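You operate a simulated robot arm through the tools that you are given. There is no shell and no other tool. Be economical: measure what you need, move in short steps, check, and stop when the job is done.

You run a simulated two-armed robot. Do the job below in one go: nothing can be reset, and whatever is moved stays where it is left.

Task
Pick up the blue brush with one hand, pass it to the other hand and put it on the top of the rusty cabinet. Open the bottom blue drawer, put the template with the smallest size on its label from the inside of the bottom blue drawer on the board on the top of the blue bench, then shut the drawer. Do these in any order.

Only the result counts: the job must be done as asked and must still hold three seconds after the hand-in. Knocking over, shifting, dropping, spilling or breaking anything else fails it.

Robot
Two 7-joint arms with two-finger grippers on one trunk, on a base that drives. Base frame: it is fixed to the floor where the robot stands at the start and does not move with it; the origin is under the middle of the robot, x ahead of it, y to its left, z up. Lengths are in m, angles in rad, forces in N, time in s.
The left shoulder is at the start at [0.033, 0.159, 1.165], the right one opposite. Places, roughly: board [-3, -2.5, 0.75]; bottom blue drawer [-3, -0.5, 0.2]; template [-3, -0.5, 0.25]; top of the rusty cabinet [-1, -0.3, 1.1]. Payload 2.45 kg a hand.
The TCP of each hand is the grasp point between the finger pads, 0.026 m short of the fingertips. In the tool frame z runs along the fingers and y along their closing line. Largest opening 0.096 m; the body of the gripper starts 0.069 m behind the TCP.
Orientation is that of the tool frame in the base frame, as a unit quaternion [x, y, z, w]. With the fingers straight down and closing along the base's y, the tool's x points along the base's -x, its y along +y and its z along -z.

Tools
- The arms move only by the tool play_rows. It takes "left_deltas", "right_deltas" or both (then of equal length, played together; a hand with none holds still); each is a list of rows, each an object (a shift or turn left out is 0, a gripper value left out holds the last) with "delta_pos": the shift along the tool's x, y, z in units of 50 mm (1.0 is 50 mm), a list of three; "turn": the turn, a rotation vector about the tool's x, y, z in units of 6 degrees (1.0 is 6 degrees), a list of three; "hand": the finger opening in m, from 0 to 0.096. In form: [{"delta_pos": [tx, ty, tz], "turn": [wx, wy, wz], "hand": hand}, ...]. A call has 1 to 20 rows; each row shifts and turns the commanded pose from where the row before left it, along the tool's axes as they then stand. A call with a number of a shift or a turn outside -1 to 1 is refused whole. Rows are played at 5 a second. More than 0.05 m and 0.15 rad between two rows, or a gripper value outside its range, and nothing of the call is played. A pose out of reach is approached as far as the arm can. The call stops where the force on the tool passes 40 N (or 10 N more than at its start, if that is more) or the arm is blocked; 0.2 s more then pass. The fingers move at their own pace and stop on an object; they squeeze with about 35 N. The grip force told is the motor's: it shows also when the fingers shut on nothing. Time passes only in rows, and 0.2 s behind the last, so rows that do not move let the fingers close. It gives the time, the measured TCP pose, the force on the tool (base axes), the opening and the grip force at its end, in the units of the frame above (readings bear some noise), with the torque about the TCP (base axes, N m) and any sound that the robot's microphone picked up.
- Cameras (640 x 400 px; columns grow to the right, rows downward): "scene" is now at [0.0331, -0.0793, 1.6387]; the picture's right is [-0.98, -0.20, 0.00], its down [-0.16, 0.76, -0.63] and it looks along [0.13, -0.62, -0.78] (base axes); focal length 214 px, centre (320, 200). "left" rides on the left gripper at [0.082, -0.003, -0.098] in its tool frame; the picture's right is [0.04, 1.00, 0.00], its down [-0.73, 0.03, -0.68] and it looks along [-0.68, 0.03, 0.73] (tool axes); focal length 256 px, centre (320, 200). "right" rides on the right gripper at [0.082, 0.003, -0.098] in its tool frame; the picture's right is [-0.04, 1.00, 0.00], its down [-0.73, -0.03, -0.68] and it looks along [-0.68, -0.03, 0.73] (tool axes); focal length 256 px, centre (320, 200). There is no depth. A picture from a camera that has moved, and an enlarged one, comes with that camera's place and axes in the base frame and with its lens.
- capture(camera): a new picture of that camera. The clock stands still meanwhile.
- move_column(by): slides the trunk up (or, below 0, down) by that many m; the arms and the scene camera ride with it, the base frame stays. It gives what a move gives, with no picture.
- base_move(legs): drives the robot by 1 to 6 legs, each [ahead, left, turn to the left] in m, m and rad, along the robot's own axes; the way and the turn of a leg run together, so that a leg with both is an arc; at most 1.5 m and 3.142 rad a leg. The arms and the cameras ride along, it lands a little off, and it stops where it bumps. It gives what a move gives.
- pan_tilt(pan, tilt): turns the head with the scene camera to pan (to the left, within 2.094 rad either way) and tilt (down, from -0.506 to 1.204), counted from straight ahead of the robot. It gives what a move gives.
- enlarge(camera, box): a new picture of the part [left, top, right, bottom] of that camera's present view, enlarged. The clock stands still meanwhile.
- finish_job(): hands the job in; it is judged then, once.

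Go step by step. Nothing tells you exact positions but the pictures and the camera data: compare them with the known pose of the tool, close in by small moves and look again before you grip or let go. The budget is 165 turns and 118 pictures, counting those below and the enlarged ones. Unless the task says otherwise, let go and move clear before handing in.

The tools are called after "Call:" as name(argument=value, ...) on one line, values as JSON. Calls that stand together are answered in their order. play_rows: Moves the arms, as the interface text tells. Its arguments: {"type":"object","properties":{"left_deltas":{"type":"array","items":{"type":"object","properties":{"delta_pos":{"type":"array","items":{"type":"number"}},"turn":{"type":"array","items":{"type":"number"}},"hand":{"type":"number"}}}},"right_deltas":{"type":"array","items":{"type":"object","properties":{"delta_pos":{"type":"array","items":{"type":"number"}},"turn":{"type":"array","items":{"type":"number"}},"hand":{"type":"number"}}}}},"required":[]} The other tools are called the same way: move_column (by) slides the trunk up or down; base_move (legs) drives the base; pan_tilt (pan, tilt) turns the head that bears the scene camera; capture (camera) takes a picture; enlarge (camera, box) takes an enlarged picture of a part of a camera's view; finish_job () hands the job in.

At the start:

```text
clock: 0.0
left_ee_pos: [0.3819, -0.0383, 1.4085]
left_tool_rot: [-0.002, 1.0, 0.0, 0.0]
left_contact_force: [-0.3, 0.4, -0.7]
left_ft_torque: [0.0, -0.03, -0.02]
left_width: 0.0958
left_grasp_force: 0.2
right_ee_pos: [0.2719, -0.3631, 1.3946]
right_tool_rot: [0.001, 1.0, 0.001, -0.002]
right_contact_force: [0.1, 0.4, -0.8]
right_ft_torque: [-0.03, 0.0, -0.03]
right_width: 0.0961
right_grasp_force: 0.0
trunk travel left (down, up): [-0.333, 0.233]
robot x, y, heading: [-0.0007, 0.0017, 0.001]
head pan, tilt: [-1.367, 0.885]
```

scene: 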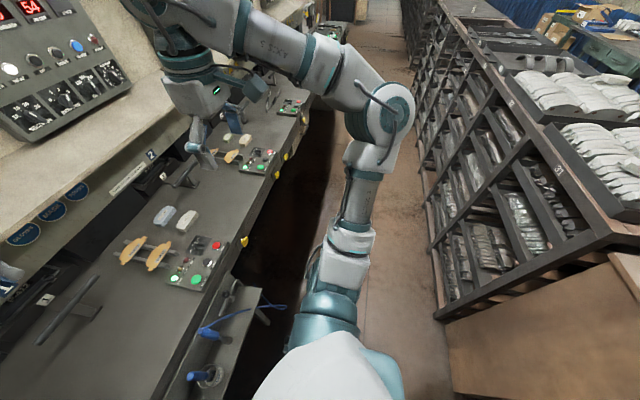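
right: 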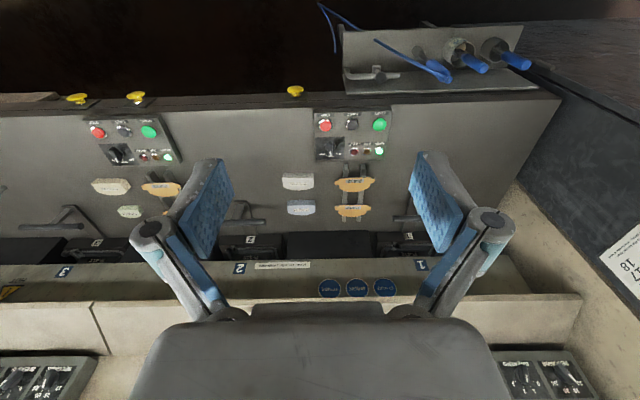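
left: 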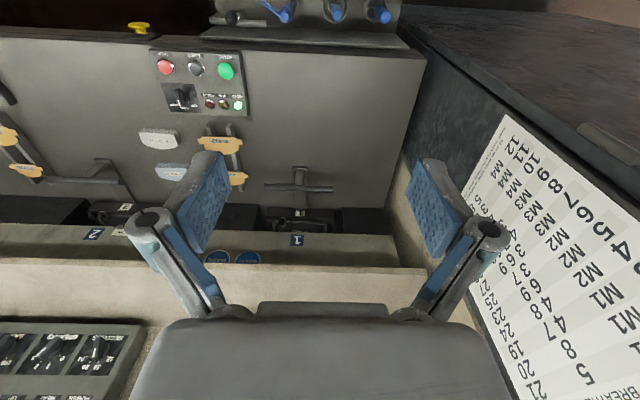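

I see a machine bench ahead and shelves behind on the right. I'll look around first to find the brush, the cabinet and the blue bench.

Call:
pan_tilt(pan=-2.09, tilt=0.4)

Call:
capture(camera="scene")

Call:
pan_tilt(pan=2.09, tilt=0.4)

Call:
capture(camera="scene")

Call:
pan_tilt(pan=0, tilt=0.8)

Call:
capture(camera="scene")

```text
clock: 1.1
left_ee_pos: [0.3811, -0.0372, 1.4107]
left_tool_rot: [-0.001, 1.0, -0.002, 0.0]
left_contact_force: [0.2, -0.4, -0.2]
left_ft_torque: [-0.04, 0.01, 0.01]
left_width: 0.0961
left_grasp_force: 0.1
right_ee_pos: [0.2683, -0.3613, 1.3968]
right_tool_rot: [-0.001, 1.0, 0.0, 0.0]
right_contact_force: [0.0, -0.9, 0.1]
right_ft_torque: [0.01, -0.02, -0.01]
right_width: 0.0957
right_grasp_force: 0.0
trunk travel left (down, up): [-0.333, 0.233]
robot x, y, heading: [0.0014, 0.0009, 0.001]
head pan, tilt: [-2.089, 0.4]
```

```text
114 pictures are left
camera scene: at [-0.028, -0.085, 1.6806], right [-0.87, 0.49, 0.0], down [0.19, 0.34, -0.92], along [-0.46, -0.8, -0.39], focal length 214 px, centre (320, 200)
```

scene: 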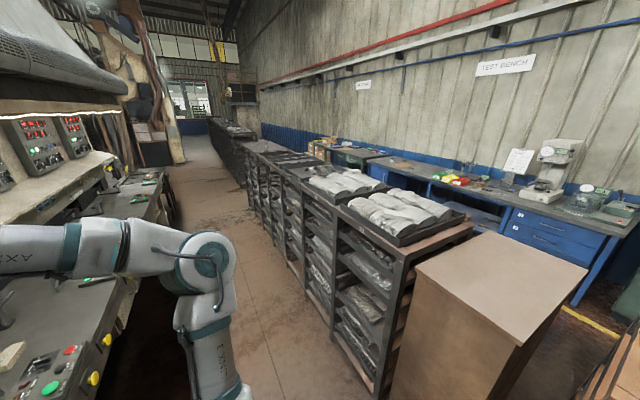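

```text
clock: 4.5
left_ee_pos: [0.3796, -0.0378, 1.4103]
left_tool_rot: [-0.001, 1.0, -0.001, 0.0]
left_contact_force: [-0.1, 0.5, -1.5]
left_ft_torque: [0.0, 0.03, 0.02]
left_width: 0.0958
left_grasp_force: 0.1
right_ee_pos: [0.2679, -0.3606, 1.3967]
right_tool_rot: [0.0, 1.0, -0.001, 0.0]
right_contact_force: [0.0, -0.4, -0.2]
right_ft_torque: [0.0, -0.02, 0.0]
right_width: 0.0961
right_grasp_force: 0.0
trunk travel left (down, up): [-0.333, 0.233]
robot x, y, heading: [0.0022, 0.0009, -0.0]
head pan, tilt: [2.089, 0.4]
```

```text
113 pictures are left
camera scene: at [-0.0282, 0.0761, 1.6811], right [0.87, 0.5, 0.0], down [0.19, -0.34, -0.92], along [-0.46, 0.8, -0.39], focal length 214 px, centre (320, 200)
```

scene: 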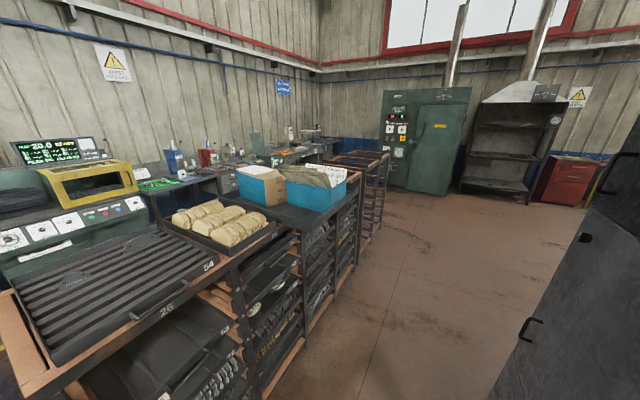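

```text
clock: 6.5
left_ee_pos: [0.3795, -0.0366, 1.4092]
left_tool_rot: [-0.001, 1.0, -0.001, -0.001]
left_contact_force: [0.1, 0.1, -0.9]
left_ft_torque: [-0.03, 0.05, -0.01]
left_width: 0.0959
left_grasp_force: 0.1
right_ee_pos: [0.2686, -0.3611, 1.3957]
right_tool_rot: [-0.001, 1.0, 0.0, 0.0]
right_contact_force: [-0.6, -0.3, -0.1]
right_ft_torque: [-0.01, -0.03, 0.02]
right_width: 0.0962
right_grasp_force: 0.1
trunk travel left (down, up): [-0.333, 0.233]
robot x, y, heading: [-0.0002, 0.0012, -0.001]
head pan, tilt: [0.0, 0.799]
```

```text
112 pictures are left
camera scene: at [0.0984, -0.0043, 1.6455], right [0.0, -1.0, 0.0], down [-0.72, 0.0, -0.7], along [0.7, 0.0, -0.72], focal length 214 px, centre (320, 200)
```

scene: 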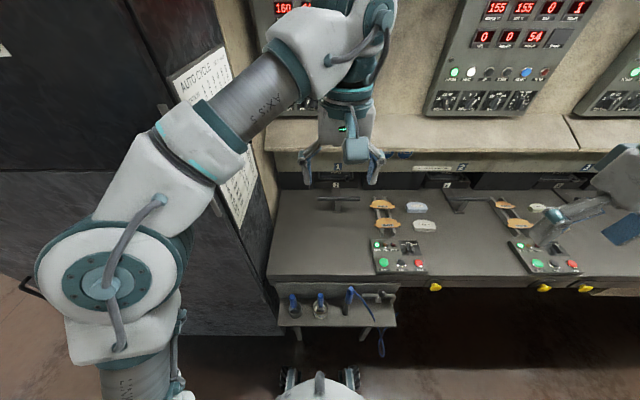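

The brown-topped box behind right looks like the rusty cabinet, with the blue bench beyond it. I'll enlarge the small shelf with blue items in front and the bench.

Call:
enlarge(camera="scene", box=[250, 260, 430, 372])

Call:
pan_tilt(pan=-2.09, tilt=0.3)

Call:
enlarge(camera="scene", box=[320, 60, 640, 260])

```text
3.56 times, centred on (340, 316) of scene
camera zoom: at [0.0984, -0.0043, 1.6455], right [0.0, -1.0, 0.0], down [-0.72, 0.0, -0.7], along [0.7, 0.0, -0.72], focal length 763 px, centre (249, -212)
```

zoom: 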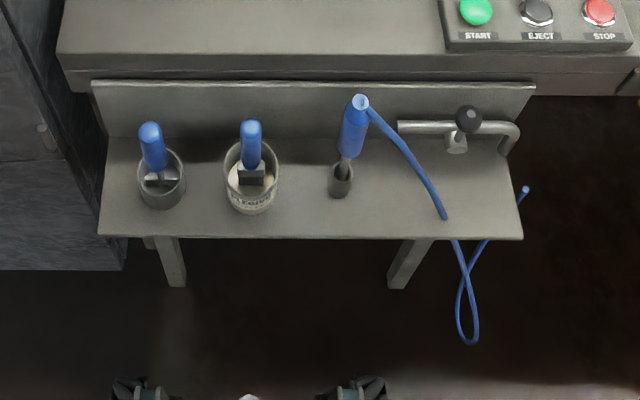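

```text
clock: 8.4
left_ee_pos: [0.3797, -0.0366, 1.4097]
left_tool_rot: [-0.001, 1.0, 0.0, 0.0]
left_contact_force: [0.0, -0.3, 0.3]
left_ft_torque: [0.02, -0.01, 0.0]
left_width: 0.0961
left_grasp_force: 0.0
right_ee_pos: [0.2692, -0.3604, 1.396]
right_tool_rot: [-0.001, 1.0, 0.0, 0.0]
right_contact_force: [0.8, -0.1, -0.1]
right_ft_torque: [0.02, -0.02, 0.03]
right_width: 0.0962
right_grasp_force: 0.1
trunk travel left (down, up): [-0.333, 0.233]
robot x, y, heading: [0.0008, -0.0018, -0.0]
head pan, tilt: [-2.089, 0.3]
```

```text
2.00 times, centred on (480, 160) of scene
camera zoom: at [-0.0285, -0.0857, 1.6899], right [-0.87, 0.49, 0.0], down [0.14, 0.26, -0.95], along [-0.47, -0.83, -0.3], focal length 429 px, centre (0, 280)
```

zoom: 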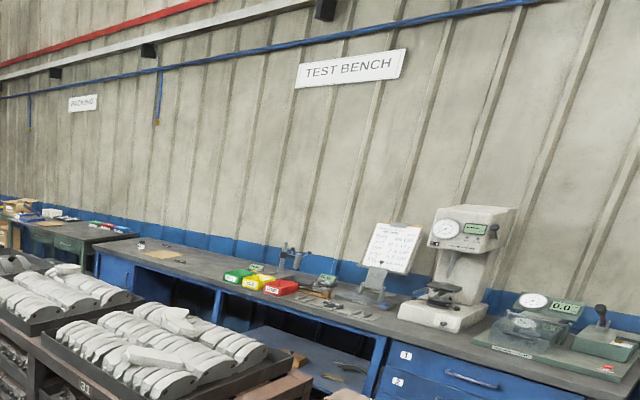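

Three blue-handled things stand on the little shelf: two in cups and one with a cord. I'll draw the left hand back to look at them with its camera.

Call:
play_rows(left_deltas=[{"delta_pos": [1, 0, 0]}, {"delta_pos": [1, 0, 0]}, {"delta_pos": [1, 0, 0]}, {"delta_pos": [0, 0, 1]}, {"delta_pos": [0, 0, 1]}, {"delta_pos": [0, 0, 1]}])

Call:
capture(camera="left")

```text
clock: 9.8
left_ee_pos: [0.2281, -0.0355, 1.2597]
left_tool_rot: [-0.001, 1.0, -0.002, 0.0]
left_contact_force: [-0.2, -0.2, -0.3]
left_ft_torque: [-0.01, 0.02, 0.0]
left_width: 0.0956
left_grasp_force: 0.0
right_ee_pos: [0.2691, -0.3608, 1.3969]
right_tool_rot: [0.001, 1.0, 0.0, 0.0]
right_contact_force: [0.0, 0.8, 0.1]
right_ft_torque: [0.02, -0.01, -0.02]
right_width: 0.0961
right_grasp_force: 0.0
trunk travel left (down, up): [-0.333, 0.233]
robot x, y, heading: [-0.0003, -0.0011, 0.005]
head pan, tilt: [-2.089, 0.3]
```

```text
109 pictures are left
camera left: at [0.1458, -0.039, 1.3567], right [-0.04, 1.0, 0.0], down [0.73, 0.03, 0.68], along [0.68, 0.03, -0.73], focal length 256 px, centre (320, 200)
```

left: 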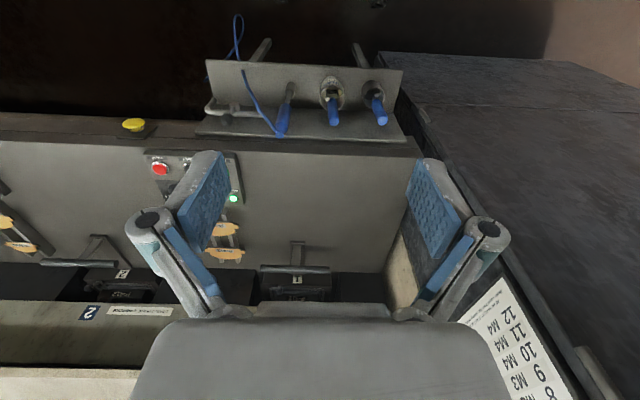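

Call:
enlarge(camera="left", box=[260, 60, 420, 160])

Call:
pan_tilt(pan=0, tilt=1.1)

Call:
capture(camera="scene")

```text
4.00 times, centred on (340, 110) of left
camera zoom: at [0.1458, -0.039, 1.3567], right [-0.04, 1.0, 0.0], down [0.73, 0.03, 0.68], along [0.68, 0.03, -0.73], focal length 1024 px, centre (240, 560)
```

zoom: 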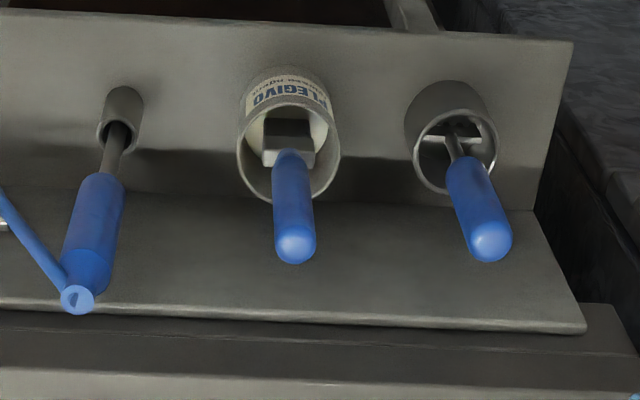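

```text
clock: 11.8
left_ee_pos: [0.2278, -0.0372, 1.2596]
left_tool_rot: [-0.001, 1.0, -0.001, 0.001]
left_contact_force: [-0.5, 0.6, -0.1]
left_ft_torque: [0.03, -0.03, 0.02]
left_width: 0.0958
left_grasp_force: 0.1
right_ee_pos: [0.27, -0.361, 1.396]
right_tool_rot: [0.001, 1.0, 0.0, 0.0]
right_contact_force: [-0.2, 0.3, 0.1]
right_ft_torque: [-0.01, 0.02, 0.03]
right_width: 0.0957
right_grasp_force: 0.1
trunk travel left (down, up): [-0.333, 0.233]
robot x, y, heading: [0.0022, -0.0004, 0.003]
head pan, tilt: [0.0, 1.1]
```

```text
107 pictures are left
camera scene: at [0.0808, -0.004, 1.6238], right [0.0, -1.0, 0.0], down [-0.89, 0.0, -0.45], along [0.45, 0.0, -0.89], focal length 214 px, centre (320, 200)
```

scene: 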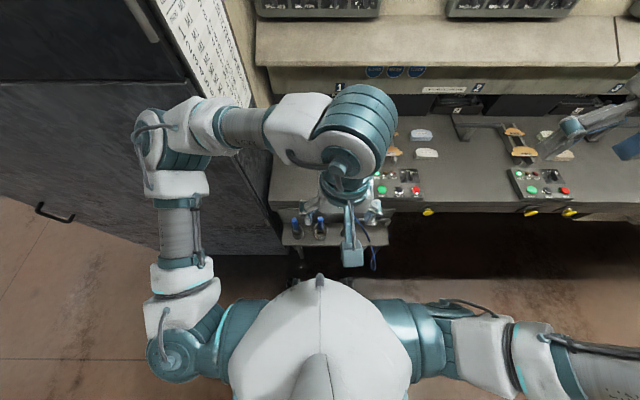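

The middle one, with a flat ferrule in a tin, is the brush: handle top about (0.39, 0, 0.85). I'll lower the trunk and bring the left hand over it.

Call:
move_column(by=-0.15)

Call:
play_rows(left_deltas=[{"delta_pos": [-1, 0.2, 0], "hand": 0.06}, {"delta_pos": [-1, 0.2, 0]}, {"delta_pos": [-1, 0.2, 0]}])

Call:
capture(camera="left")

Call:
capture(camera="scene")

```text
clock: 13.6
left_ee_pos: [0.2227, -0.0383, 1.1104]
left_tool_rot: [0.0, 1.0, 0.0, 0.002]
left_contact_force: [0.9, 0.9, -0.6]
left_ft_torque: [-0.02, 0.05, 0.0]
left_width: 0.0958
left_grasp_force: 0.1
right_ee_pos: [0.2611, -0.3634, 1.2463]
right_tool_rot: [0.0, 1.0, 0.001, 0.003]
right_contact_force: [0.2, 0.3, 0.5]
right_ft_torque: [-0.01, 0.0, -0.01]
right_width: 0.0961
right_grasp_force: 0.0
trunk travel left (down, up): [-0.183, 0.383]
robot x, y, heading: [-0.0007, -0.0, -0.002]
head pan, tilt: [0.0, 1.1]
```

```text
refused: row 1 steps farther than a row can; nothing moved
```

```text
106 pictures are left
camera left: at [0.1408, -0.0421, 1.2077], right [-0.04, 1.0, 0.0], down [0.73, 0.03, 0.68], along [0.68, 0.03, -0.73], focal length 256 px, centre (320, 200)
```

left: 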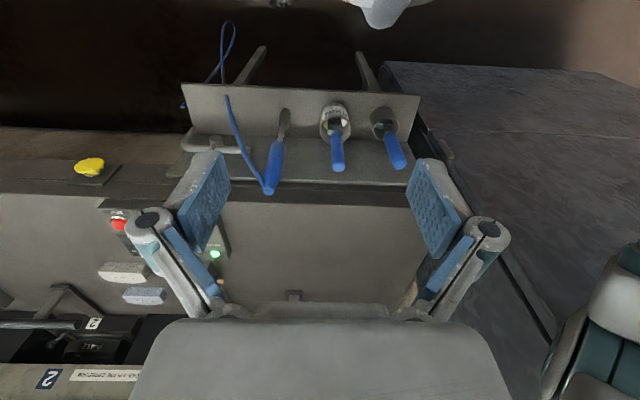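

```text
105 pictures are left
camera scene: at [0.1737, -0.0102, 1.4687], right [0.0, -1.0, -0.01], down [-0.89, 0.0, -0.46], along [0.46, 0.01, -0.89], focal length 214 px, centre (320, 200)
```

scene: 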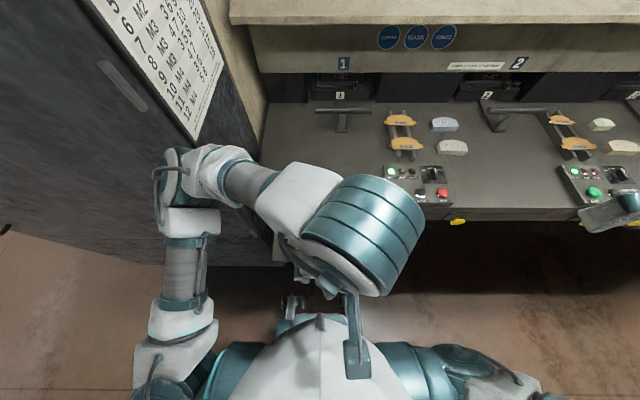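

The handle top triangulates to about (0.386, 0.0, 0.857), upright. I'll move the left hand above it.

Call:
play_rows(left_deltas=[{"delta_pos": [-0.8, 0.19, 0], "hand": 0.06}, {"delta_pos": [-0.82, 0.19, 0]}, {"delta_pos": [-0.82, 0.19, 0]}, {"delta_pos": [-0.82, 0.19, 0]}, {"delta_pos": [0, 0, 0.9]}, {"delta_pos": [0, 0, 0.9]}, {"delta_pos": [0, 0, 0.9]}])

Call:
capture(camera="left")

Call:
capture(camera="scene")

```text
clock: 14.6
left_ee_pos: [0.3597, -0.0847, 1.1145]
left_tool_rot: [0.104, 0.994, 0.019, -0.003]
left_contact_force: [-0.5, -4.5, 6.0]
left_ft_torque: [0.41, -0.17, 0.0]
left_width: 0.0602
left_grasp_force: 0.0
right_ee_pos: [0.2597, -0.421, 1.2368]
right_tool_rot: [-0.023, 0.986, 0.167, 0.002]
right_contact_force: [1.5, -0.1, 0.2]
right_ft_torque: [-0.15, 0.18, 0.04]
right_width: 0.0961
right_grasp_force: 0.1
trunk travel left (down, up): [-0.183, 0.383]
robot x, y, heading: [0.0163, -0.0085, -0.042]
head pan, tilt: [0.0, 1.1]
stopped in row 5 (left hand): the arm was blocked; the commanded pose is now the measured one
```

```text
104 pictures are left
camera left: at [0.2789, -0.0743, 1.2121], right [0.16, 0.99, 0.04], down [0.73, -0.15, 0.67], along [0.67, -0.08, -0.74], focal length 256 px, centre (320, 200)
```

left: 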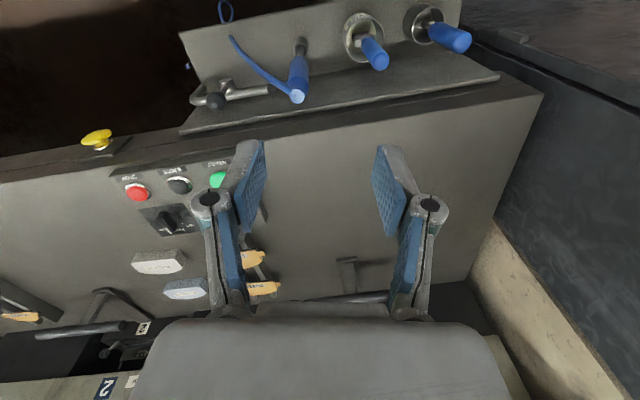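

```text
103 pictures are left
camera scene: at [0.1634, -0.226, 1.4785], right [-0.04, -0.99, -0.14], down [-0.88, 0.1, -0.46], along [0.47, 0.11, -0.87], focal length 214 px, centre (320, 200)
```

scene: 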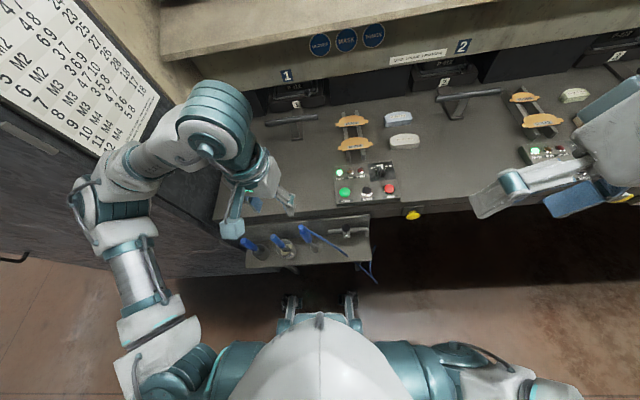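

The left arm's elbow met the machine's cabinet and the body leaned; I'll back the left hand off the way it came.

Call:
play_rows(left_deltas=[{"delta_pos": [0.7, 0, -0.3]}, {"delta_pos": [0.8, 0, 0]}, {"delta_pos": [0.8, 0, 0]}, {}, {}])

Call:
capture(camera="scene")

```text
clock: 15.0
left_ee_pos: [0.3221, -0.0436, 1.0989]
left_tool_rot: [0.19, 0.981, -0.014, -0.028]
left_contact_force: [-2.3, -3.0, 1.7]
left_ft_torque: [0.26, -0.16, 0.01]
left_width: 0.0601
left_grasp_force: 0.1
right_ee_pos: [0.2829, -0.364, 1.2456]
right_tool_rot: [-0.015, 0.962, 0.273, -0.017]
right_contact_force: [-0.3, -2.8, -0.1]
right_ft_torque: [0.21, -0.04, 0.01]
right_width: 0.0961
right_grasp_force: 0.2
trunk travel left (down, up): [-0.183, 0.383]
robot x, y, heading: [0.0098, -0.017, -0.034]
head pan, tilt: [0.0, 1.1]
stopped in row 1 (left hand): the arm was blocked; the commanded pose is now the measured one
```

```text
102 pictures are left
camera scene: at [0.1646, -0.2452, 1.4751], right [-0.03, -0.99, -0.15], down [-0.88, 0.1, -0.46], along [0.47, 0.12, -0.87], focal length 214 px, centre (320, 200)
```

scene: 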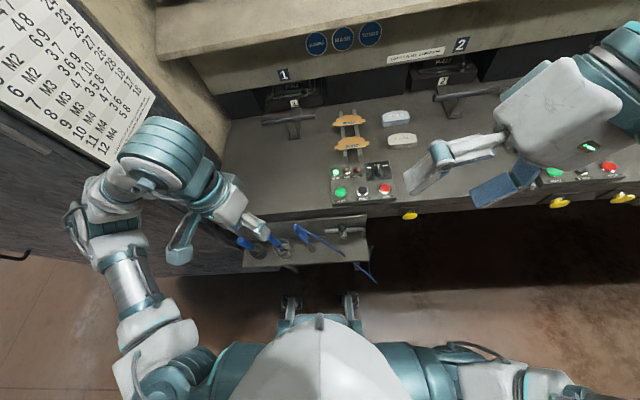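

The body is still leaning with the elbow against the cabinet, so I'll drive back to free it.

Call:
base_move(legs=[[-0.15, 0, 0]])

Call:
capture(camera="scene")

```text
clock: 15.7
left_ee_pos: [0.3203, 0.1773, 1.0626]
left_tool_rot: [0.149, 0.984, -0.094, -0.01]
left_contact_force: [-4.5, 4.6, -0.7]
left_ft_torque: [-0.39, -0.37, 0.13]
left_width: 0.0603
left_grasp_force: 0.1
right_ee_pos: [0.2908, -0.1228, 1.2604]
right_tool_rot: [-0.05, 0.981, 0.188, -0.023]
right_contact_force: [-3.1, 5.5, 2.2]
right_ft_torque: [-0.49, -0.31, -0.07]
right_width: 0.0959
right_grasp_force: 0.0
trunk travel left (down, up): [-0.183, 0.383]
robot x, y, heading: [0.0151, 0.0071, 0.024]
head pan, tilt: [0.0, 1.1]
stopped in leg 1: the robot was blocked; the commanded pose is now the measured one
```

```text
101 pictures are left
camera scene: at [0.1774, 0.0783, 1.4666], right [0.03, -1.0, 0.05], down [-0.88, -0.05, -0.46], along [0.47, -0.03, -0.88], focal length 214 px, centre (320, 200)
```

scene: 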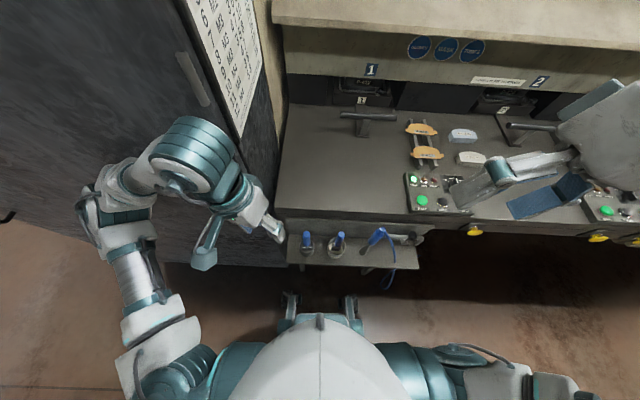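

The robot is rocking back; I'll let time pass so it settles.

Call:
play_rows(left_deltas=[{}, {}, {}, {}, {}, {}, {}, {}, {}, {}])

Call:
capture(camera="scene")

```text
clock: 17.9
left_ee_pos: [0.3263, 0.1331, 1.063]
left_tool_rot: [0.176, 0.98, -0.087, -0.027]
left_contact_force: [0.3, 0.3, 0.3]
left_ft_torque: [-0.01, 0.02, 0.02]
left_width: 0.06
left_grasp_force: 0.0
right_ee_pos: [0.2892, -0.1776, 1.2595]
right_tool_rot: [-0.026, 0.975, 0.218, -0.027]
right_contact_force: [0.4, -0.8, 0.6]
right_ft_torque: [0.15, 0.01, 0.04]
right_width: 0.0959
right_grasp_force: 0.1
trunk travel left (down, up): [-0.183, 0.383]
robot x, y, heading: [-0.0054, 0.0, -0.014]
head pan, tilt: [0.0, 1.1]
```

```text
100 pictures are left
camera scene: at [0.1849, -0.0406, 1.4664], right [-0.02, -1.0, -0.02], down [-0.89, 0.03, -0.45], along [0.45, 0.01, -0.89], focal length 214 px, centre (320, 200)
```

scene: 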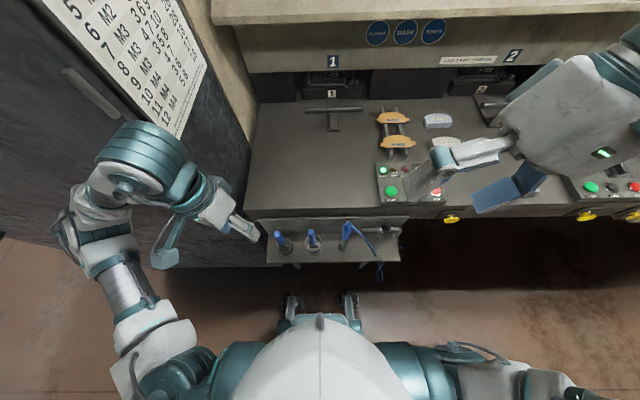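

Settled and upright; shelf items look undisturbed. Now back the base off.

Call:
base_move(legs=[[-0.15, 0, 0]])

Call:
capture(camera="scene")

```text
clock: 19.3
left_ee_pos: [0.1732, 0.1422, 1.0617]
left_tool_rot: [0.176, 0.98, -0.091, -0.024]
left_contact_force: [0.1, -0.6, 1.1]
left_ft_torque: [0.03, -0.02, -0.03]
left_width: 0.06
left_grasp_force: 0.0
right_ee_pos: [0.1365, -0.1577, 1.2585]
right_tool_rot: [-0.025, 0.98, 0.197, -0.027]
right_contact_force: [0.0, -0.2, 0.6]
right_ft_torque: [0.04, 0.03, -0.02]
right_width: 0.0961
right_grasp_force: 0.1
trunk travel left (down, up): [-0.183, 0.383]
robot x, y, heading: [-0.1543, 0.0022, -0.015]
head pan, tilt: [0.0, 1.1]
```

```text
99 pictures are left
camera scene: at [0.0326, 0.0086, 1.4671], right [-0.01, -1.0, 0.01], down [-0.89, 0.01, -0.45], along [0.45, -0.01, -0.89], focal length 214 px, centre (320, 200)
```

scene: 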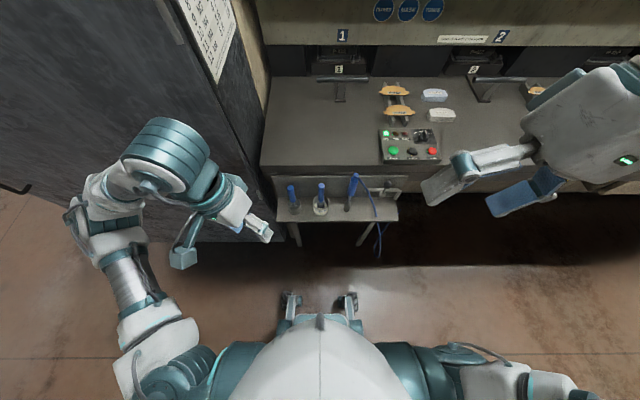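

Free again. I'll use the right hand for picking the brush: straighten the right hand, and tuck the left one back.

Call:
play_rows(left_deltas=[{"delta_pos": [0.8, 0, -0.5]}, {"delta_pos": [0.8, 0, -0.5]}, {"delta_pos": [0.8, 0, -0.5]}, {"delta_pos": [0.5, 0, -0.5]}, {}], right_deltas=[{"turn": [1, 0, 0]}, {"turn": [1, 0, 0]}, {"turn": [1, 0, 0]}, {"turn": [0.8, 0, 0], "hand": 0.06}, {}])

Call:
capture(camera="scene")

```text
clock: 20.5
left_ee_pos: [0.0418, 0.1882, 1.1698]
left_tool_rot: [0.177, 0.981, -0.081, -0.025]
left_contact_force: [-0.2, -0.3, 0.0]
left_ft_torque: [0.03, 0.01, -0.03]
left_width: 0.0598
left_grasp_force: 0.1
right_ee_pos: [0.1293, -0.1851, 1.2501]
right_tool_rot: [-0.029, 0.999, 0.009, -0.018]
right_contact_force: [-0.8, -0.1, -0.1]
right_ft_torque: [0.03, -0.01, 0.03]
right_width: 0.0597
right_grasp_force: 0.1
right hand out of reach, approached as far as the arm can: row 4
trunk travel left (down, up): [-0.183, 0.383]
robot x, y, heading: [-0.154, -0.0034, -0.009]
head pan, tilt: [0.0, 1.1]
```

```text
98 pictures are left
camera scene: at [0.0303, -0.0374, 1.467], right [-0.02, -1.0, -0.02], down [-0.89, 0.02, -0.45], along [0.45, 0.01, -0.89], focal length 214 px, centre (320, 200)
```

scene: 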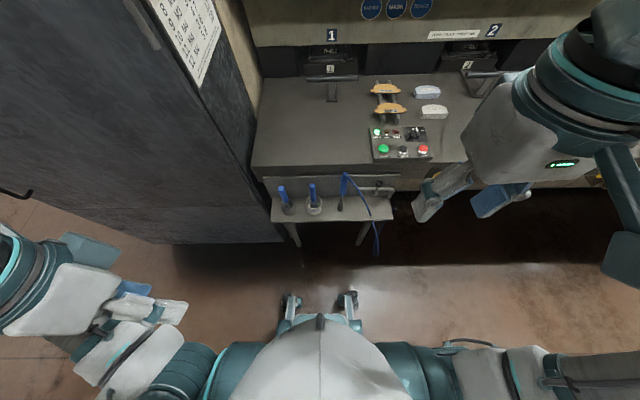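

Left arm is tucked. I'll lower the right hand in free space to working height.

Call:
play_rows(right_deltas=[{"delta_pos": [0, 0, 0.9]}, {"delta_pos": [0, 0, 0.9]}, {"delta_pos": [0, 0, 0.9]}, {"delta_pos": [0, 0, 0.9]}, {"delta_pos": [0, 0, 0.9]}, {"delta_pos": [0, 0, 0.5]}, {}, {}])

Call:
capture(camera="right")

Call:
capture(camera="scene")

```text
clock: 22.3
left_ee_pos: [0.0411, 0.215, 1.1659]
left_tool_rot: [0.175, 0.98, -0.091, -0.022]
left_contact_force: [0.4, 1.0, 0.1]
left_ft_torque: [-0.01, -0.01, 0.02]
left_width: 0.0601
left_grasp_force: 0.2
right_ee_pos: [0.1184, -0.1585, 1.0048]
right_tool_rot: [-0.029, 0.999, -0.001, -0.019]
right_contact_force: [0.9, 0.9, 0.6]
right_ft_torque: [-0.01, 0.03, 0.0]
right_width: 0.06
right_grasp_force: 0.1
trunk travel left (down, up): [-0.183, 0.383]
robot x, y, heading: [-0.1574, 0.0047, -0.012]
head pan, tilt: [0.0, 1.1]
```

```text
97 pictures are left
camera right: at [0.0402, -0.1596, 1.1061], right [-0.02, 1.0, 0.0], down [0.76, 0.02, 0.65], along [0.65, 0.01, -0.76], focal length 256 px, centre (320, 200)
```

right: 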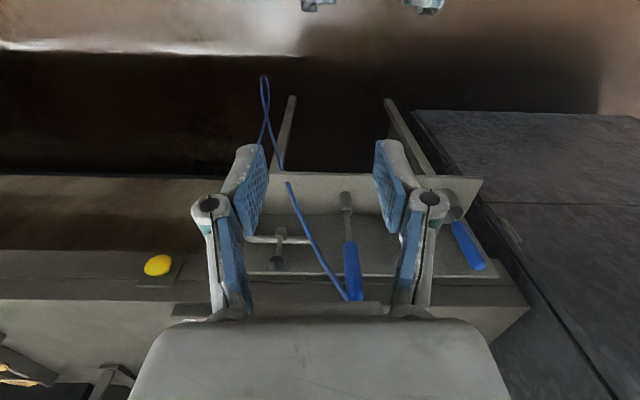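

```text
96 pictures are left
camera scene: at [0.0306, -0.0075, 1.4675], right [-0.02, -1.0, -0.01], down [-0.89, 0.02, -0.45], along [0.45, 0.0, -0.89], focal length 214 px, centre (320, 200)
```

scene: 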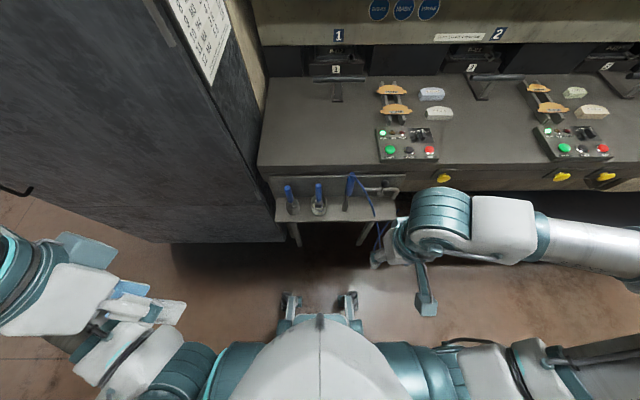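

Right hand is at z 1.0, clear of the handles. I'll drive ahead and left to bring it above the brush.

Call:
base_move(legs=[[0.0, 0.15, 0]])

Call:
base_move(legs=[[0.12, 0.0, 0]])

Call:
play_rows(right_deltas=[{}, {}, {}, {}, {}, {}, {}, {}, {}, {}])

Call:
capture(camera="right")

Call:
capture(camera="scene")

```text
clock: 23.6
left_ee_pos: [0.0438, 0.2898, 1.1746]
left_tool_rot: [0.174, 0.982, -0.065, -0.028]
left_contact_force: [1.0, -0.7, -0.5]
left_ft_torque: [0.02, 0.06, -0.01]
left_width: 0.06
left_grasp_force: 0.1
right_ee_pos: [0.1243, -0.0734, 0.9945]
right_tool_rot: [-0.032, 0.999, 0.024, -0.02]
right_contact_force: [-0.8, 0.3, 1.6]
right_ft_torque: [0.01, -0.02, -0.04]
right_width: 0.0601
right_grasp_force: 0.0
trunk travel left (down, up): [-0.183, 0.383]
robot x, y, heading: [-0.1529, 0.1336, -0.012]
head pan, tilt: [0.0, 1.1]
```

```text
clock: 24.9
left_ee_pos: [0.1586, 0.3806, 1.1609]
left_tool_rot: [0.173, 0.98, -0.102, -0.019]
left_contact_force: [0.1, 0.7, 0.7]
left_ft_torque: [-0.01, 0.06, -0.02]
left_width: 0.0605
left_grasp_force: 0.0
right_ee_pos: [0.24, 0.0039, 1.0087]
right_tool_rot: [-0.032, 0.999, -0.013, -0.019]
right_contact_force: [0.0, 0.8, -0.1]
right_ft_torque: [0.03, 0.05, 0.02]
right_width: 0.0602
right_grasp_force: 0.1
trunk travel left (down, up): [-0.183, 0.383]
robot x, y, heading: [-0.0394, 0.1426, -0.006]
head pan, tilt: [0.0, 1.1]
```

```text
clock: 27.3
left_ee_pos: [0.1528, 0.3666, 1.1656]
left_tool_rot: [0.173, 0.98, -0.096, -0.018]
left_contact_force: [0.1, 1.2, -0.2]
left_ft_torque: [-0.09, -0.01, -0.04]
left_width: 0.0601
left_grasp_force: 0.1
right_ee_pos: [0.2361, -0.0087, 1.0094]
right_tool_rot: [-0.033, 0.999, -0.007, -0.017]
right_contact_force: [0.5, -0.5, -0.3]
right_ft_torque: [-0.06, -0.02, -0.03]
right_width: 0.0598
right_grasp_force: 0.0
trunk travel left (down, up): [-0.183, 0.383]
robot x, y, heading: [-0.0345, 0.1366, -0.012]
head pan, tilt: [0.0, 1.1]
stopped in row 10 (right hand): the arm was blocked; the commanded pose is now the measured one
```

```text
95 pictures are left
camera right: at [0.1557, -0.0095, 1.1107], right [-0.02, 1.0, -0.01], down [0.76, 0.03, 0.66], along [0.66, 0.01, -0.76], focal length 256 px, centre (320, 200)
```

right: 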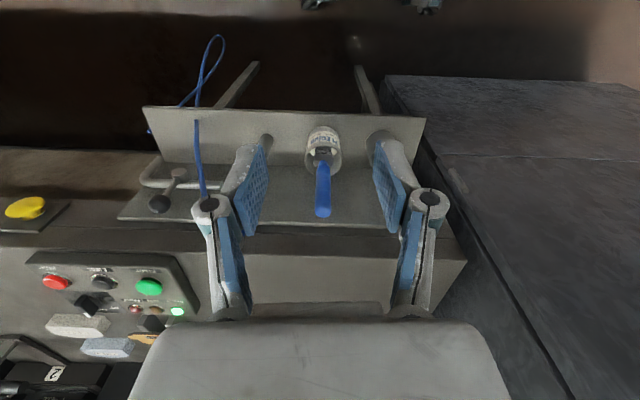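

```text
94 pictures are left
camera scene: at [0.1514, 0.1443, 1.4677], right [-0.01, -1.0, 0.0], down [-0.89, 0.01, -0.45], along [0.45, -0.01, -0.89], focal length 214 px, centre (320, 200)
```

scene: 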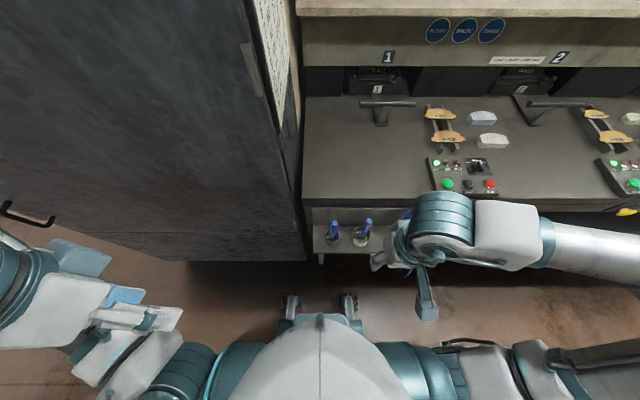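

Brush handle at about (0.395, -0.003). Drive 0.1 m ahead, then finish with the arm.

Call:
base_move(legs=[[0.1, 0.0, 0]])

Call:
play_rows(right_deltas=[{}, {}, {}, {}, {}, {}, {}, {}])

Call:
capture(camera="right")

```text
clock: 28.4
left_ee_pos: [0.2547, 0.3527, 1.1668]
left_tool_rot: [0.173, 0.98, -0.092, -0.02]
left_contact_force: [-0.3, -0.2, 0.0]
left_ft_torque: [-0.02, 0.02, 0.0]
left_width: 0.0601
left_grasp_force: 0.0
right_ee_pos: [0.3368, -0.0202, 1.007]
right_tool_rot: [-0.033, 0.999, -0.001, -0.017]
right_contact_force: [0.1, 0.1, 0.2]
right_ft_torque: [-0.02, 0.03, 0.0]
right_width: 0.0599
right_grasp_force: 0.0
trunk travel left (down, up): [-0.183, 0.383]
robot x, y, heading: [0.0637, 0.1337, -0.005]
head pan, tilt: [0.0, 1.1]
```

```text
clock: 30.2
left_ee_pos: [0.2519, 0.3151, 1.174]
left_tool_rot: [0.174, 0.982, -0.076, -0.022]
left_contact_force: [-0.3, -0.7, 0.1]
left_ft_torque: [0.03, 0.01, -0.03]
left_width: 0.0603
left_grasp_force: 0.0
right_ee_pos: [0.3339, -0.0539, 1.0021]
right_tool_rot: [-0.032, 0.999, 0.014, -0.016]
right_contact_force: [-0.2, -0.7, 0.3]
right_ft_torque: [0.02, 0.0, 0.01]
right_width: 0.0601
right_grasp_force: 0.1
trunk travel left (down, up): [-0.183, 0.383]
robot x, y, heading: [0.0693, 0.1325, -0.005]
head pan, tilt: [0.0, 1.1]
```

```text
93 pictures are left
camera right: at [0.2545, -0.058, 1.1045], right [-0.02, 1.0, 0.03], down [0.76, 0.0, 0.66], along [0.65, 0.04, -0.75], focal length 256 px, centre (320, 200)
```

right: 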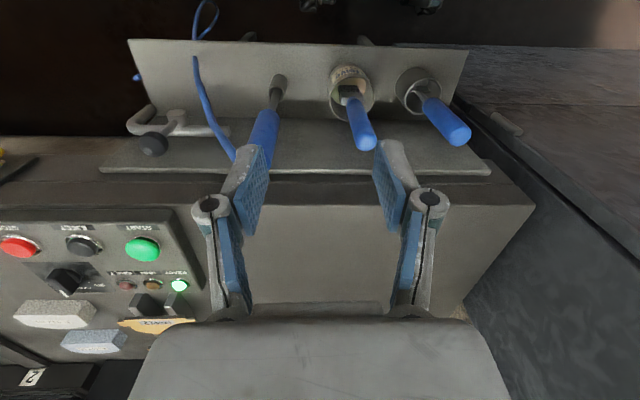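

The body sways sideways after driving; I'll wait for it to die out before descending.

Call:
play_rows(right_deltas=[{}, {}, {}, {}, {}, {}, {}, {}, {}, {}, {}, {}, {}, {}, {}, {}, {}, {}, {}, {}])

Call:
play_rows(right_deltas=[{}, {}, {}])

Call:
play_rows(right_deltas=[{}, {}, {}])

Call:
play_rows(right_deltas=[{}, {}, {}])

```text
clock: 34.4
left_ee_pos: [0.2514, 0.3209, 1.172]
left_tool_rot: [0.173, 0.981, -0.079, -0.022]
left_contact_force: [-0.8, 0.1, 0.0]
left_ft_torque: [0.04, 0.01, -0.01]
left_width: 0.0601
left_grasp_force: 0.0
right_ee_pos: [0.3336, -0.0471, 1.004]
right_tool_rot: [-0.033, 0.999, 0.011, -0.016]
right_contact_force: [-0.5, -0.4, 0.1]
right_ft_torque: [0.04, -0.01, -0.03]
right_width: 0.0599
right_grasp_force: 0.0
trunk travel left (down, up): [-0.183, 0.383]
robot x, y, heading: [0.0717, 0.1354, -0.006]
head pan, tilt: [0.0, 1.1]
```

```text
clock: 35.2
left_ee_pos: [0.253, 0.3342, 1.1698]
left_tool_rot: [0.174, 0.981, -0.083, -0.021]
left_contact_force: [-0.7, -1.1, 0.4]
left_ft_torque: [0.02, 0.01, 0.03]
left_width: 0.0601
left_grasp_force: 0.0
right_ee_pos: [0.3342, -0.0361, 1.0052]
right_tool_rot: [-0.032, 0.999, 0.008, -0.017]
right_contact_force: [0.5, -0.4, -0.4]
right_ft_torque: [0.01, -0.01, -0.02]
right_width: 0.06
right_grasp_force: 0.0
trunk travel left (down, up): [-0.183, 0.383]
robot x, y, heading: [0.0646, 0.1377, 0.001]
head pan, tilt: [0.0, 1.1]
```

```text
clock: 36.0
left_ee_pos: [0.2507, 0.3459, 1.1684]
left_tool_rot: [0.172, 0.981, -0.087, -0.02]
left_contact_force: [-0.2, 0.7, -0.4]
left_ft_torque: [-0.01, 0.02, 0.02]
left_width: 0.0603
left_grasp_force: 0.1
right_ee_pos: [0.3348, -0.0259, 1.0068]
right_tool_rot: [-0.032, 0.999, 0.003, -0.016]
right_contact_force: [0.2, 0.6, -0.5]
right_ft_torque: [-0.03, -0.02, 0.02]
right_width: 0.0602
right_grasp_force: 0.0
trunk travel left (down, up): [-0.183, 0.383]
robot x, y, heading: [0.0624, 0.1411, -0.005]
head pan, tilt: [0.0, 1.1]
```

```text
clock: 36.8
left_ee_pos: [0.2523, 0.3556, 1.1681]
left_tool_rot: [0.173, 0.981, -0.091, -0.019]
left_contact_force: [-0.2, 0.5, 0.4]
left_ft_torque: [-0.06, 0.02, 0.03]
left_width: 0.0602
left_grasp_force: 0.0
right_ee_pos: [0.3355, -0.0175, 1.0072]
right_tool_rot: [-0.033, 0.999, -0.001, -0.016]
right_contact_force: [0.7, -0.2, 0.6]
right_ft_torque: [0.02, -0.01, 0.02]
right_width: 0.0601
right_grasp_force: 0.1
trunk travel left (down, up): [-0.183, 0.383]
robot x, y, heading: [0.0645, 0.1413, -0.005]
head pan, tilt: [0.0, 1.1]
```

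Call:
play_rows(right_deltas=[{}, {}, {}, {}, {}, {}, {}, {}, {}, {}, {}, {}, {}, {}, {}, {}, {}, {}, {}, {}])

Call:
play_rows(right_deltas=[{}, {}, {}, {}, {}, {}, {}, {}, {}, {}, {}, {}, {}, {}, {}, {}, {}, {}, {}, {}])

Call:
play_rows(right_deltas=[{}, {}, {}, {}, {}])

Call:
play_rows(right_deltas=[{}, {}, {}, {}, {}])

Call:
play_rows(right_deltas=[{}, {}, {}, {}, {}])

```text
clock: 41.0
left_ee_pos: [0.2511, 0.3623, 1.1657]
left_tool_rot: [0.172, 0.981, -0.093, -0.018]
left_contact_force: [0.4, 0.3, 0.5]
left_ft_torque: [0.01, 0.01, 0.0]
left_width: 0.0599
left_grasp_force: 0.0
right_ee_pos: [0.3342, -0.0114, 1.0081]
right_tool_rot: [-0.034, 0.999, -0.003, -0.017]
right_contact_force: [0.3, 0.9, -0.7]
right_ft_torque: [-0.02, -0.01, 0.02]
right_width: 0.0601
right_grasp_force: 0.1
trunk travel left (down, up): [-0.183, 0.383]
robot x, y, heading: [0.0637, 0.1411, -0.005]
head pan, tilt: [0.0, 1.1]
```

```text
clock: 45.4
left_ee_pos: [0.2488, 0.3269, 1.1733]
left_tool_rot: [0.172, 0.982, -0.077, -0.02]
left_contact_force: [0.2, -0.9, -0.3]
left_ft_torque: [0.07, -0.01, 0.0]
left_width: 0.06
left_grasp_force: 0.1
right_ee_pos: [0.3312, -0.0437, 1.0042]
right_tool_rot: [-0.033, 0.999, 0.012, -0.013]
right_contact_force: [-0.3, -1.0, -1.2]
right_ft_torque: [0.12, -0.03, -0.01]
right_width: 0.0601
right_grasp_force: 0.1
trunk travel left (down, up): [-0.183, 0.383]
robot x, y, heading: [0.0677, 0.1424, 0.001]
head pan, tilt: [0.0, 1.1]
stopped in row 20 (right hand): the arm was blocked; the commanded pose is now the measured one
```

```text
clock: 46.6
left_ee_pos: [0.2481, 0.3372, 1.1722]
left_tool_rot: [0.171, 0.982, -0.082, -0.018]
left_contact_force: [0.3, -0.3, 0.1]
left_ft_torque: [0.02, 0.03, 0.01]
left_width: 0.06
left_grasp_force: 0.0
right_ee_pos: [0.3322, -0.0347, 1.0054]
right_tool_rot: [-0.034, 0.999, 0.007, -0.015]
right_contact_force: [-0.5, 0.1, 0.3]
right_ft_torque: [-0.04, -0.01, 0.04]
right_width: 0.0603
right_grasp_force: 0.1
trunk travel left (down, up): [-0.183, 0.383]
robot x, y, heading: [0.0718, 0.1447, -0.015]
head pan, tilt: [0.0, 1.1]
```

```text
clock: 47.8
left_ee_pos: [0.2502, 0.3523, 1.1693]
left_tool_rot: [0.17, 0.981, -0.088, -0.018]
left_contact_force: [-0.1, 0.7, -0.1]
left_ft_torque: [0.02, 0.02, 0.01]
left_width: 0.0599
left_grasp_force: 0.0
right_ee_pos: [0.331, -0.0194, 1.0075]
right_tool_rot: [-0.033, 0.999, 0.001, -0.015]
right_contact_force: [0.3, 0.8, -0.4]
right_ft_torque: [0.02, -0.02, 0.02]
right_width: 0.06
right_grasp_force: 0.1
trunk travel left (down, up): [-0.183, 0.383]
robot x, y, heading: [0.0663, 0.1452, -0.006]
head pan, tilt: [0.0, 1.1]
```

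```text
clock: 49.0
left_ee_pos: [0.2491, 0.315, 1.1753]
left_tool_rot: [0.172, 0.982, -0.074, -0.019]
left_contact_force: [-0.1, -0.1, -1.1]
left_ft_torque: [0.05, -0.02, -0.01]
left_width: 0.0601
left_grasp_force: 0.1
right_ee_pos: [0.3317, -0.0537, 1.0032]
right_tool_rot: [-0.032, 0.999, 0.016, -0.014]
right_contact_force: [-0.4, -0.6, 0.7]
right_ft_torque: [0.02, -0.04, 0.01]
right_width: 0.0598
right_grasp_force: 0.0
trunk travel left (down, up): [-0.183, 0.383]
robot x, y, heading: [0.068, 0.1373, -0.001]
head pan, tilt: [0.0, 1.1]
```

The sway does not die out, which suggests something is in contact. I'll look left.

Call:
pan_tilt(pan=1.2, tilt=0.9)

Call:
capture(camera="scene")

Call:
pan_tilt(pan=-1.2, tilt=0.9)

Call:
capture(camera="scene")

```text
clock: 50.4
left_ee_pos: [0.2476, 0.342, 1.1701]
left_tool_rot: [0.172, 0.981, -0.084, -0.018]
left_contact_force: [0.5, -0.4, 0.3]
left_ft_torque: [-0.03, -0.01, -0.02]
left_width: 0.06
left_grasp_force: 0.1
right_ee_pos: [0.3329, -0.029, 1.0063]
right_tool_rot: [-0.034, 0.999, 0.005, -0.014]
right_contact_force: [0.2, -0.4, -0.6]
right_ft_torque: [0.0, 0.02, -0.01]
right_width: 0.06
right_grasp_force: 0.0
trunk travel left (down, up): [-0.183, 0.383]
robot x, y, heading: [0.0701, 0.1415, -0.006]
head pan, tilt: [1.201, 0.901]
```

```text
92 pictures are left
camera scene: at [0.2173, 0.2284, 1.4805], right [0.93, -0.37, 0.0], down [-0.29, -0.74, -0.61], along [0.23, 0.57, -0.79], focal length 214 px, centre (320, 200)
```

scene: 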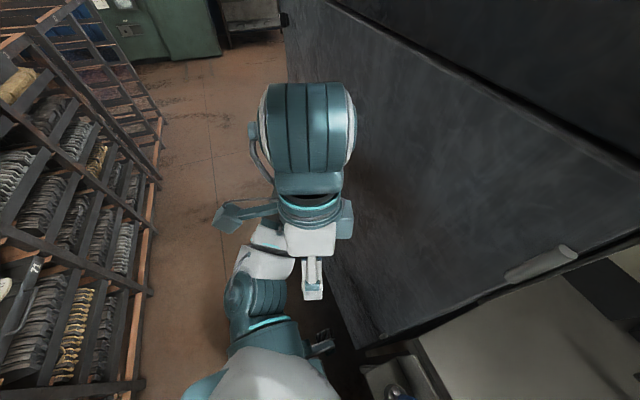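

```text
clock: 52.6
left_ee_pos: [0.2485, 0.3458, 1.1703]
left_tool_rot: [0.171, 0.981, -0.085, -0.018]
left_contact_force: [0.0, -0.7, -0.6]
left_ft_torque: [-0.07, 0.02, -0.02]
left_width: 0.0599
left_grasp_force: 0.1
right_ee_pos: [0.3324, -0.0261, 1.006]
right_tool_rot: [-0.034, 0.999, 0.004, -0.015]
right_contact_force: [-0.1, 0.6, 0.8]
right_ft_torque: [0.0, 0.03, -0.01]
right_width: 0.0601
right_grasp_force: 0.2
trunk travel left (down, up): [-0.183, 0.383]
robot x, y, heading: [0.0669, 0.1435, -0.003]
head pan, tilt: [-1.201, 0.901]
```

```text
91 pictures are left
camera scene: at [0.2161, 0.0707, 1.4814], right [-0.93, -0.36, 0.0], down [-0.28, 0.73, -0.62], along [0.22, -0.58, -0.79], focal length 214 px, centre (320, 200)
```

scene: 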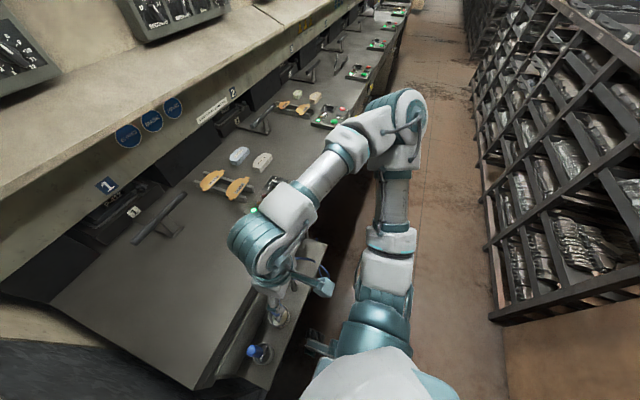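

The left hand is close to the cabinet; I'll pull it back further and watch whether the sway settles.

Call:
play_rows(left_deltas=[{"delta_pos": [0.9, 0, 0]}, {"delta_pos": [0.9, 0, 0]}, {"delta_pos": [0.9, 0, 0]}, {}, {}])

Call:
play_rows(right_deltas=[{}, {}, {}, {}])

Call:
play_rows(right_deltas=[{}, {}, {}, {}])

Call:
play_rows(right_deltas=[{}, {}, {}, {}])

Call:
play_rows(right_deltas=[{}, {}, {}, {}])

Call:
play_rows(right_deltas=[{}, {}, {}, {}])

```text
clock: 53.8
left_ee_pos: [0.1157, 0.3822, 1.1723]
left_tool_rot: [0.171, 0.982, -0.081, -0.015]
left_contact_force: [0.6, -0.9, 0.2]
left_ft_torque: [0.0, -0.06, -0.02]
left_width: 0.0602
left_grasp_force: 0.0
right_ee_pos: [0.3263, -0.0341, 1.0063]
right_tool_rot: [-0.033, 0.999, 0.007, -0.012]
right_contact_force: [-0.5, 0.7, -0.5]
right_ft_torque: [0.0, 0.0, 0.02]
right_width: 0.0602
right_grasp_force: 0.0
trunk travel left (down, up): [-0.183, 0.383]
robot x, y, heading: [0.0683, 0.1429, -0.004]
head pan, tilt: [-1.201, 0.901]
```

```text
clock: 54.8
left_ee_pos: [0.1159, 0.3816, 1.1721]
left_tool_rot: [0.171, 0.982, -0.081, -0.017]
left_contact_force: [-1.0, -0.2, -0.8]
left_ft_torque: [-0.01, -0.02, -0.02]
left_width: 0.0601
left_grasp_force: 0.0
right_ee_pos: [0.3264, -0.0345, 1.0066]
right_tool_rot: [-0.033, 0.999, 0.007, -0.012]
right_contact_force: [0.5, 0.1, -0.5]
right_ft_torque: [0.0, -0.02, -0.04]
right_width: 0.0599
right_grasp_force: 0.1
trunk travel left (down, up): [-0.183, 0.383]
robot x, y, heading: [0.0681, 0.1422, -0.001]
head pan, tilt: [-1.201, 0.901]
```

```text
clock: 55.8
left_ee_pos: [0.1153, 0.3829, 1.1715]
left_tool_rot: [0.171, 0.982, -0.081, -0.015]
left_contact_force: [0.2, 0.6, 0.7]
left_ft_torque: [0.02, -0.03, 0.0]
left_width: 0.0597
left_grasp_force: 0.0
right_ee_pos: [0.3271, -0.0351, 1.0071]
right_tool_rot: [-0.033, 0.999, 0.008, -0.012]
right_contact_force: [0.8, 0.8, 0.0]
right_ft_torque: [-0.01, -0.03, 0.01]
right_width: 0.06
right_grasp_force: 0.1
trunk travel left (down, up): [-0.183, 0.383]
robot x, y, heading: [0.0666, 0.1423, -0.005]
head pan, tilt: [-1.201, 0.901]
```

```text
clock: 56.8
left_ee_pos: [0.1144, 0.3823, 1.1709]
left_tool_rot: [0.171, 0.982, -0.081, -0.016]
left_contact_force: [-0.4, -0.2, -0.7]
left_ft_torque: [-0.05, 0.0, 0.0]
left_width: 0.0601
left_grasp_force: 0.1
right_ee_pos: [0.3274, -0.0355, 1.006]
right_tool_rot: [-0.033, 0.999, 0.007, -0.011]
right_contact_force: [0.2, -0.8, -0.5]
right_ft_torque: [0.0, 0.01, -0.01]
right_width: 0.0599
right_grasp_force: 0.0
trunk travel left (down, up): [-0.183, 0.383]
robot x, y, heading: [0.0639, 0.1435, -0.004]
head pan, tilt: [-1.201, 0.901]
```

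```text
clock: 57.8
left_ee_pos: [0.1147, 0.3821, 1.1715]
left_tool_rot: [0.171, 0.982, -0.081, -0.015]
left_contact_force: [-0.1, -0.3, -0.4]
left_ft_torque: [-0.03, 0.01, -0.01]
left_width: 0.0599
left_grasp_force: 0.1
right_ee_pos: [0.3263, -0.0336, 1.0068]
right_tool_rot: [-0.033, 0.999, 0.008, -0.012]
right_contact_force: [0.2, 0.4, -0.1]
right_ft_torque: [-0.01, 0.01, 0.01]
right_width: 0.0599
right_grasp_force: 0.1
trunk travel left (down, up): [-0.183, 0.383]
robot x, y, heading: [0.0682, 0.1402, -0.002]
head pan, tilt: [-1.201, 0.901]
```

```text
clock: 58.8
left_ee_pos: [0.1148, 0.3817, 1.1713]
left_tool_rot: [0.172, 0.982, -0.082, -0.016]
left_contact_force: [0.0, 0.6, 0.2]
left_ft_torque: [0.02, -0.01, -0.03]
left_width: 0.0601
left_grasp_force: 0.1
right_ee_pos: [0.3267, -0.0343, 1.0074]
right_tool_rot: [-0.033, 0.999, 0.009, -0.012]
right_contact_force: [0.2, 0.5, 0.1]
right_ft_torque: [0.02, -0.02, 0.01]
right_width: 0.06
right_grasp_force: 0.0
trunk travel left (down, up): [-0.183, 0.383]
robot x, y, heading: [0.0653, 0.1404, -0.005]
head pan, tilt: [-1.201, 0.901]
```

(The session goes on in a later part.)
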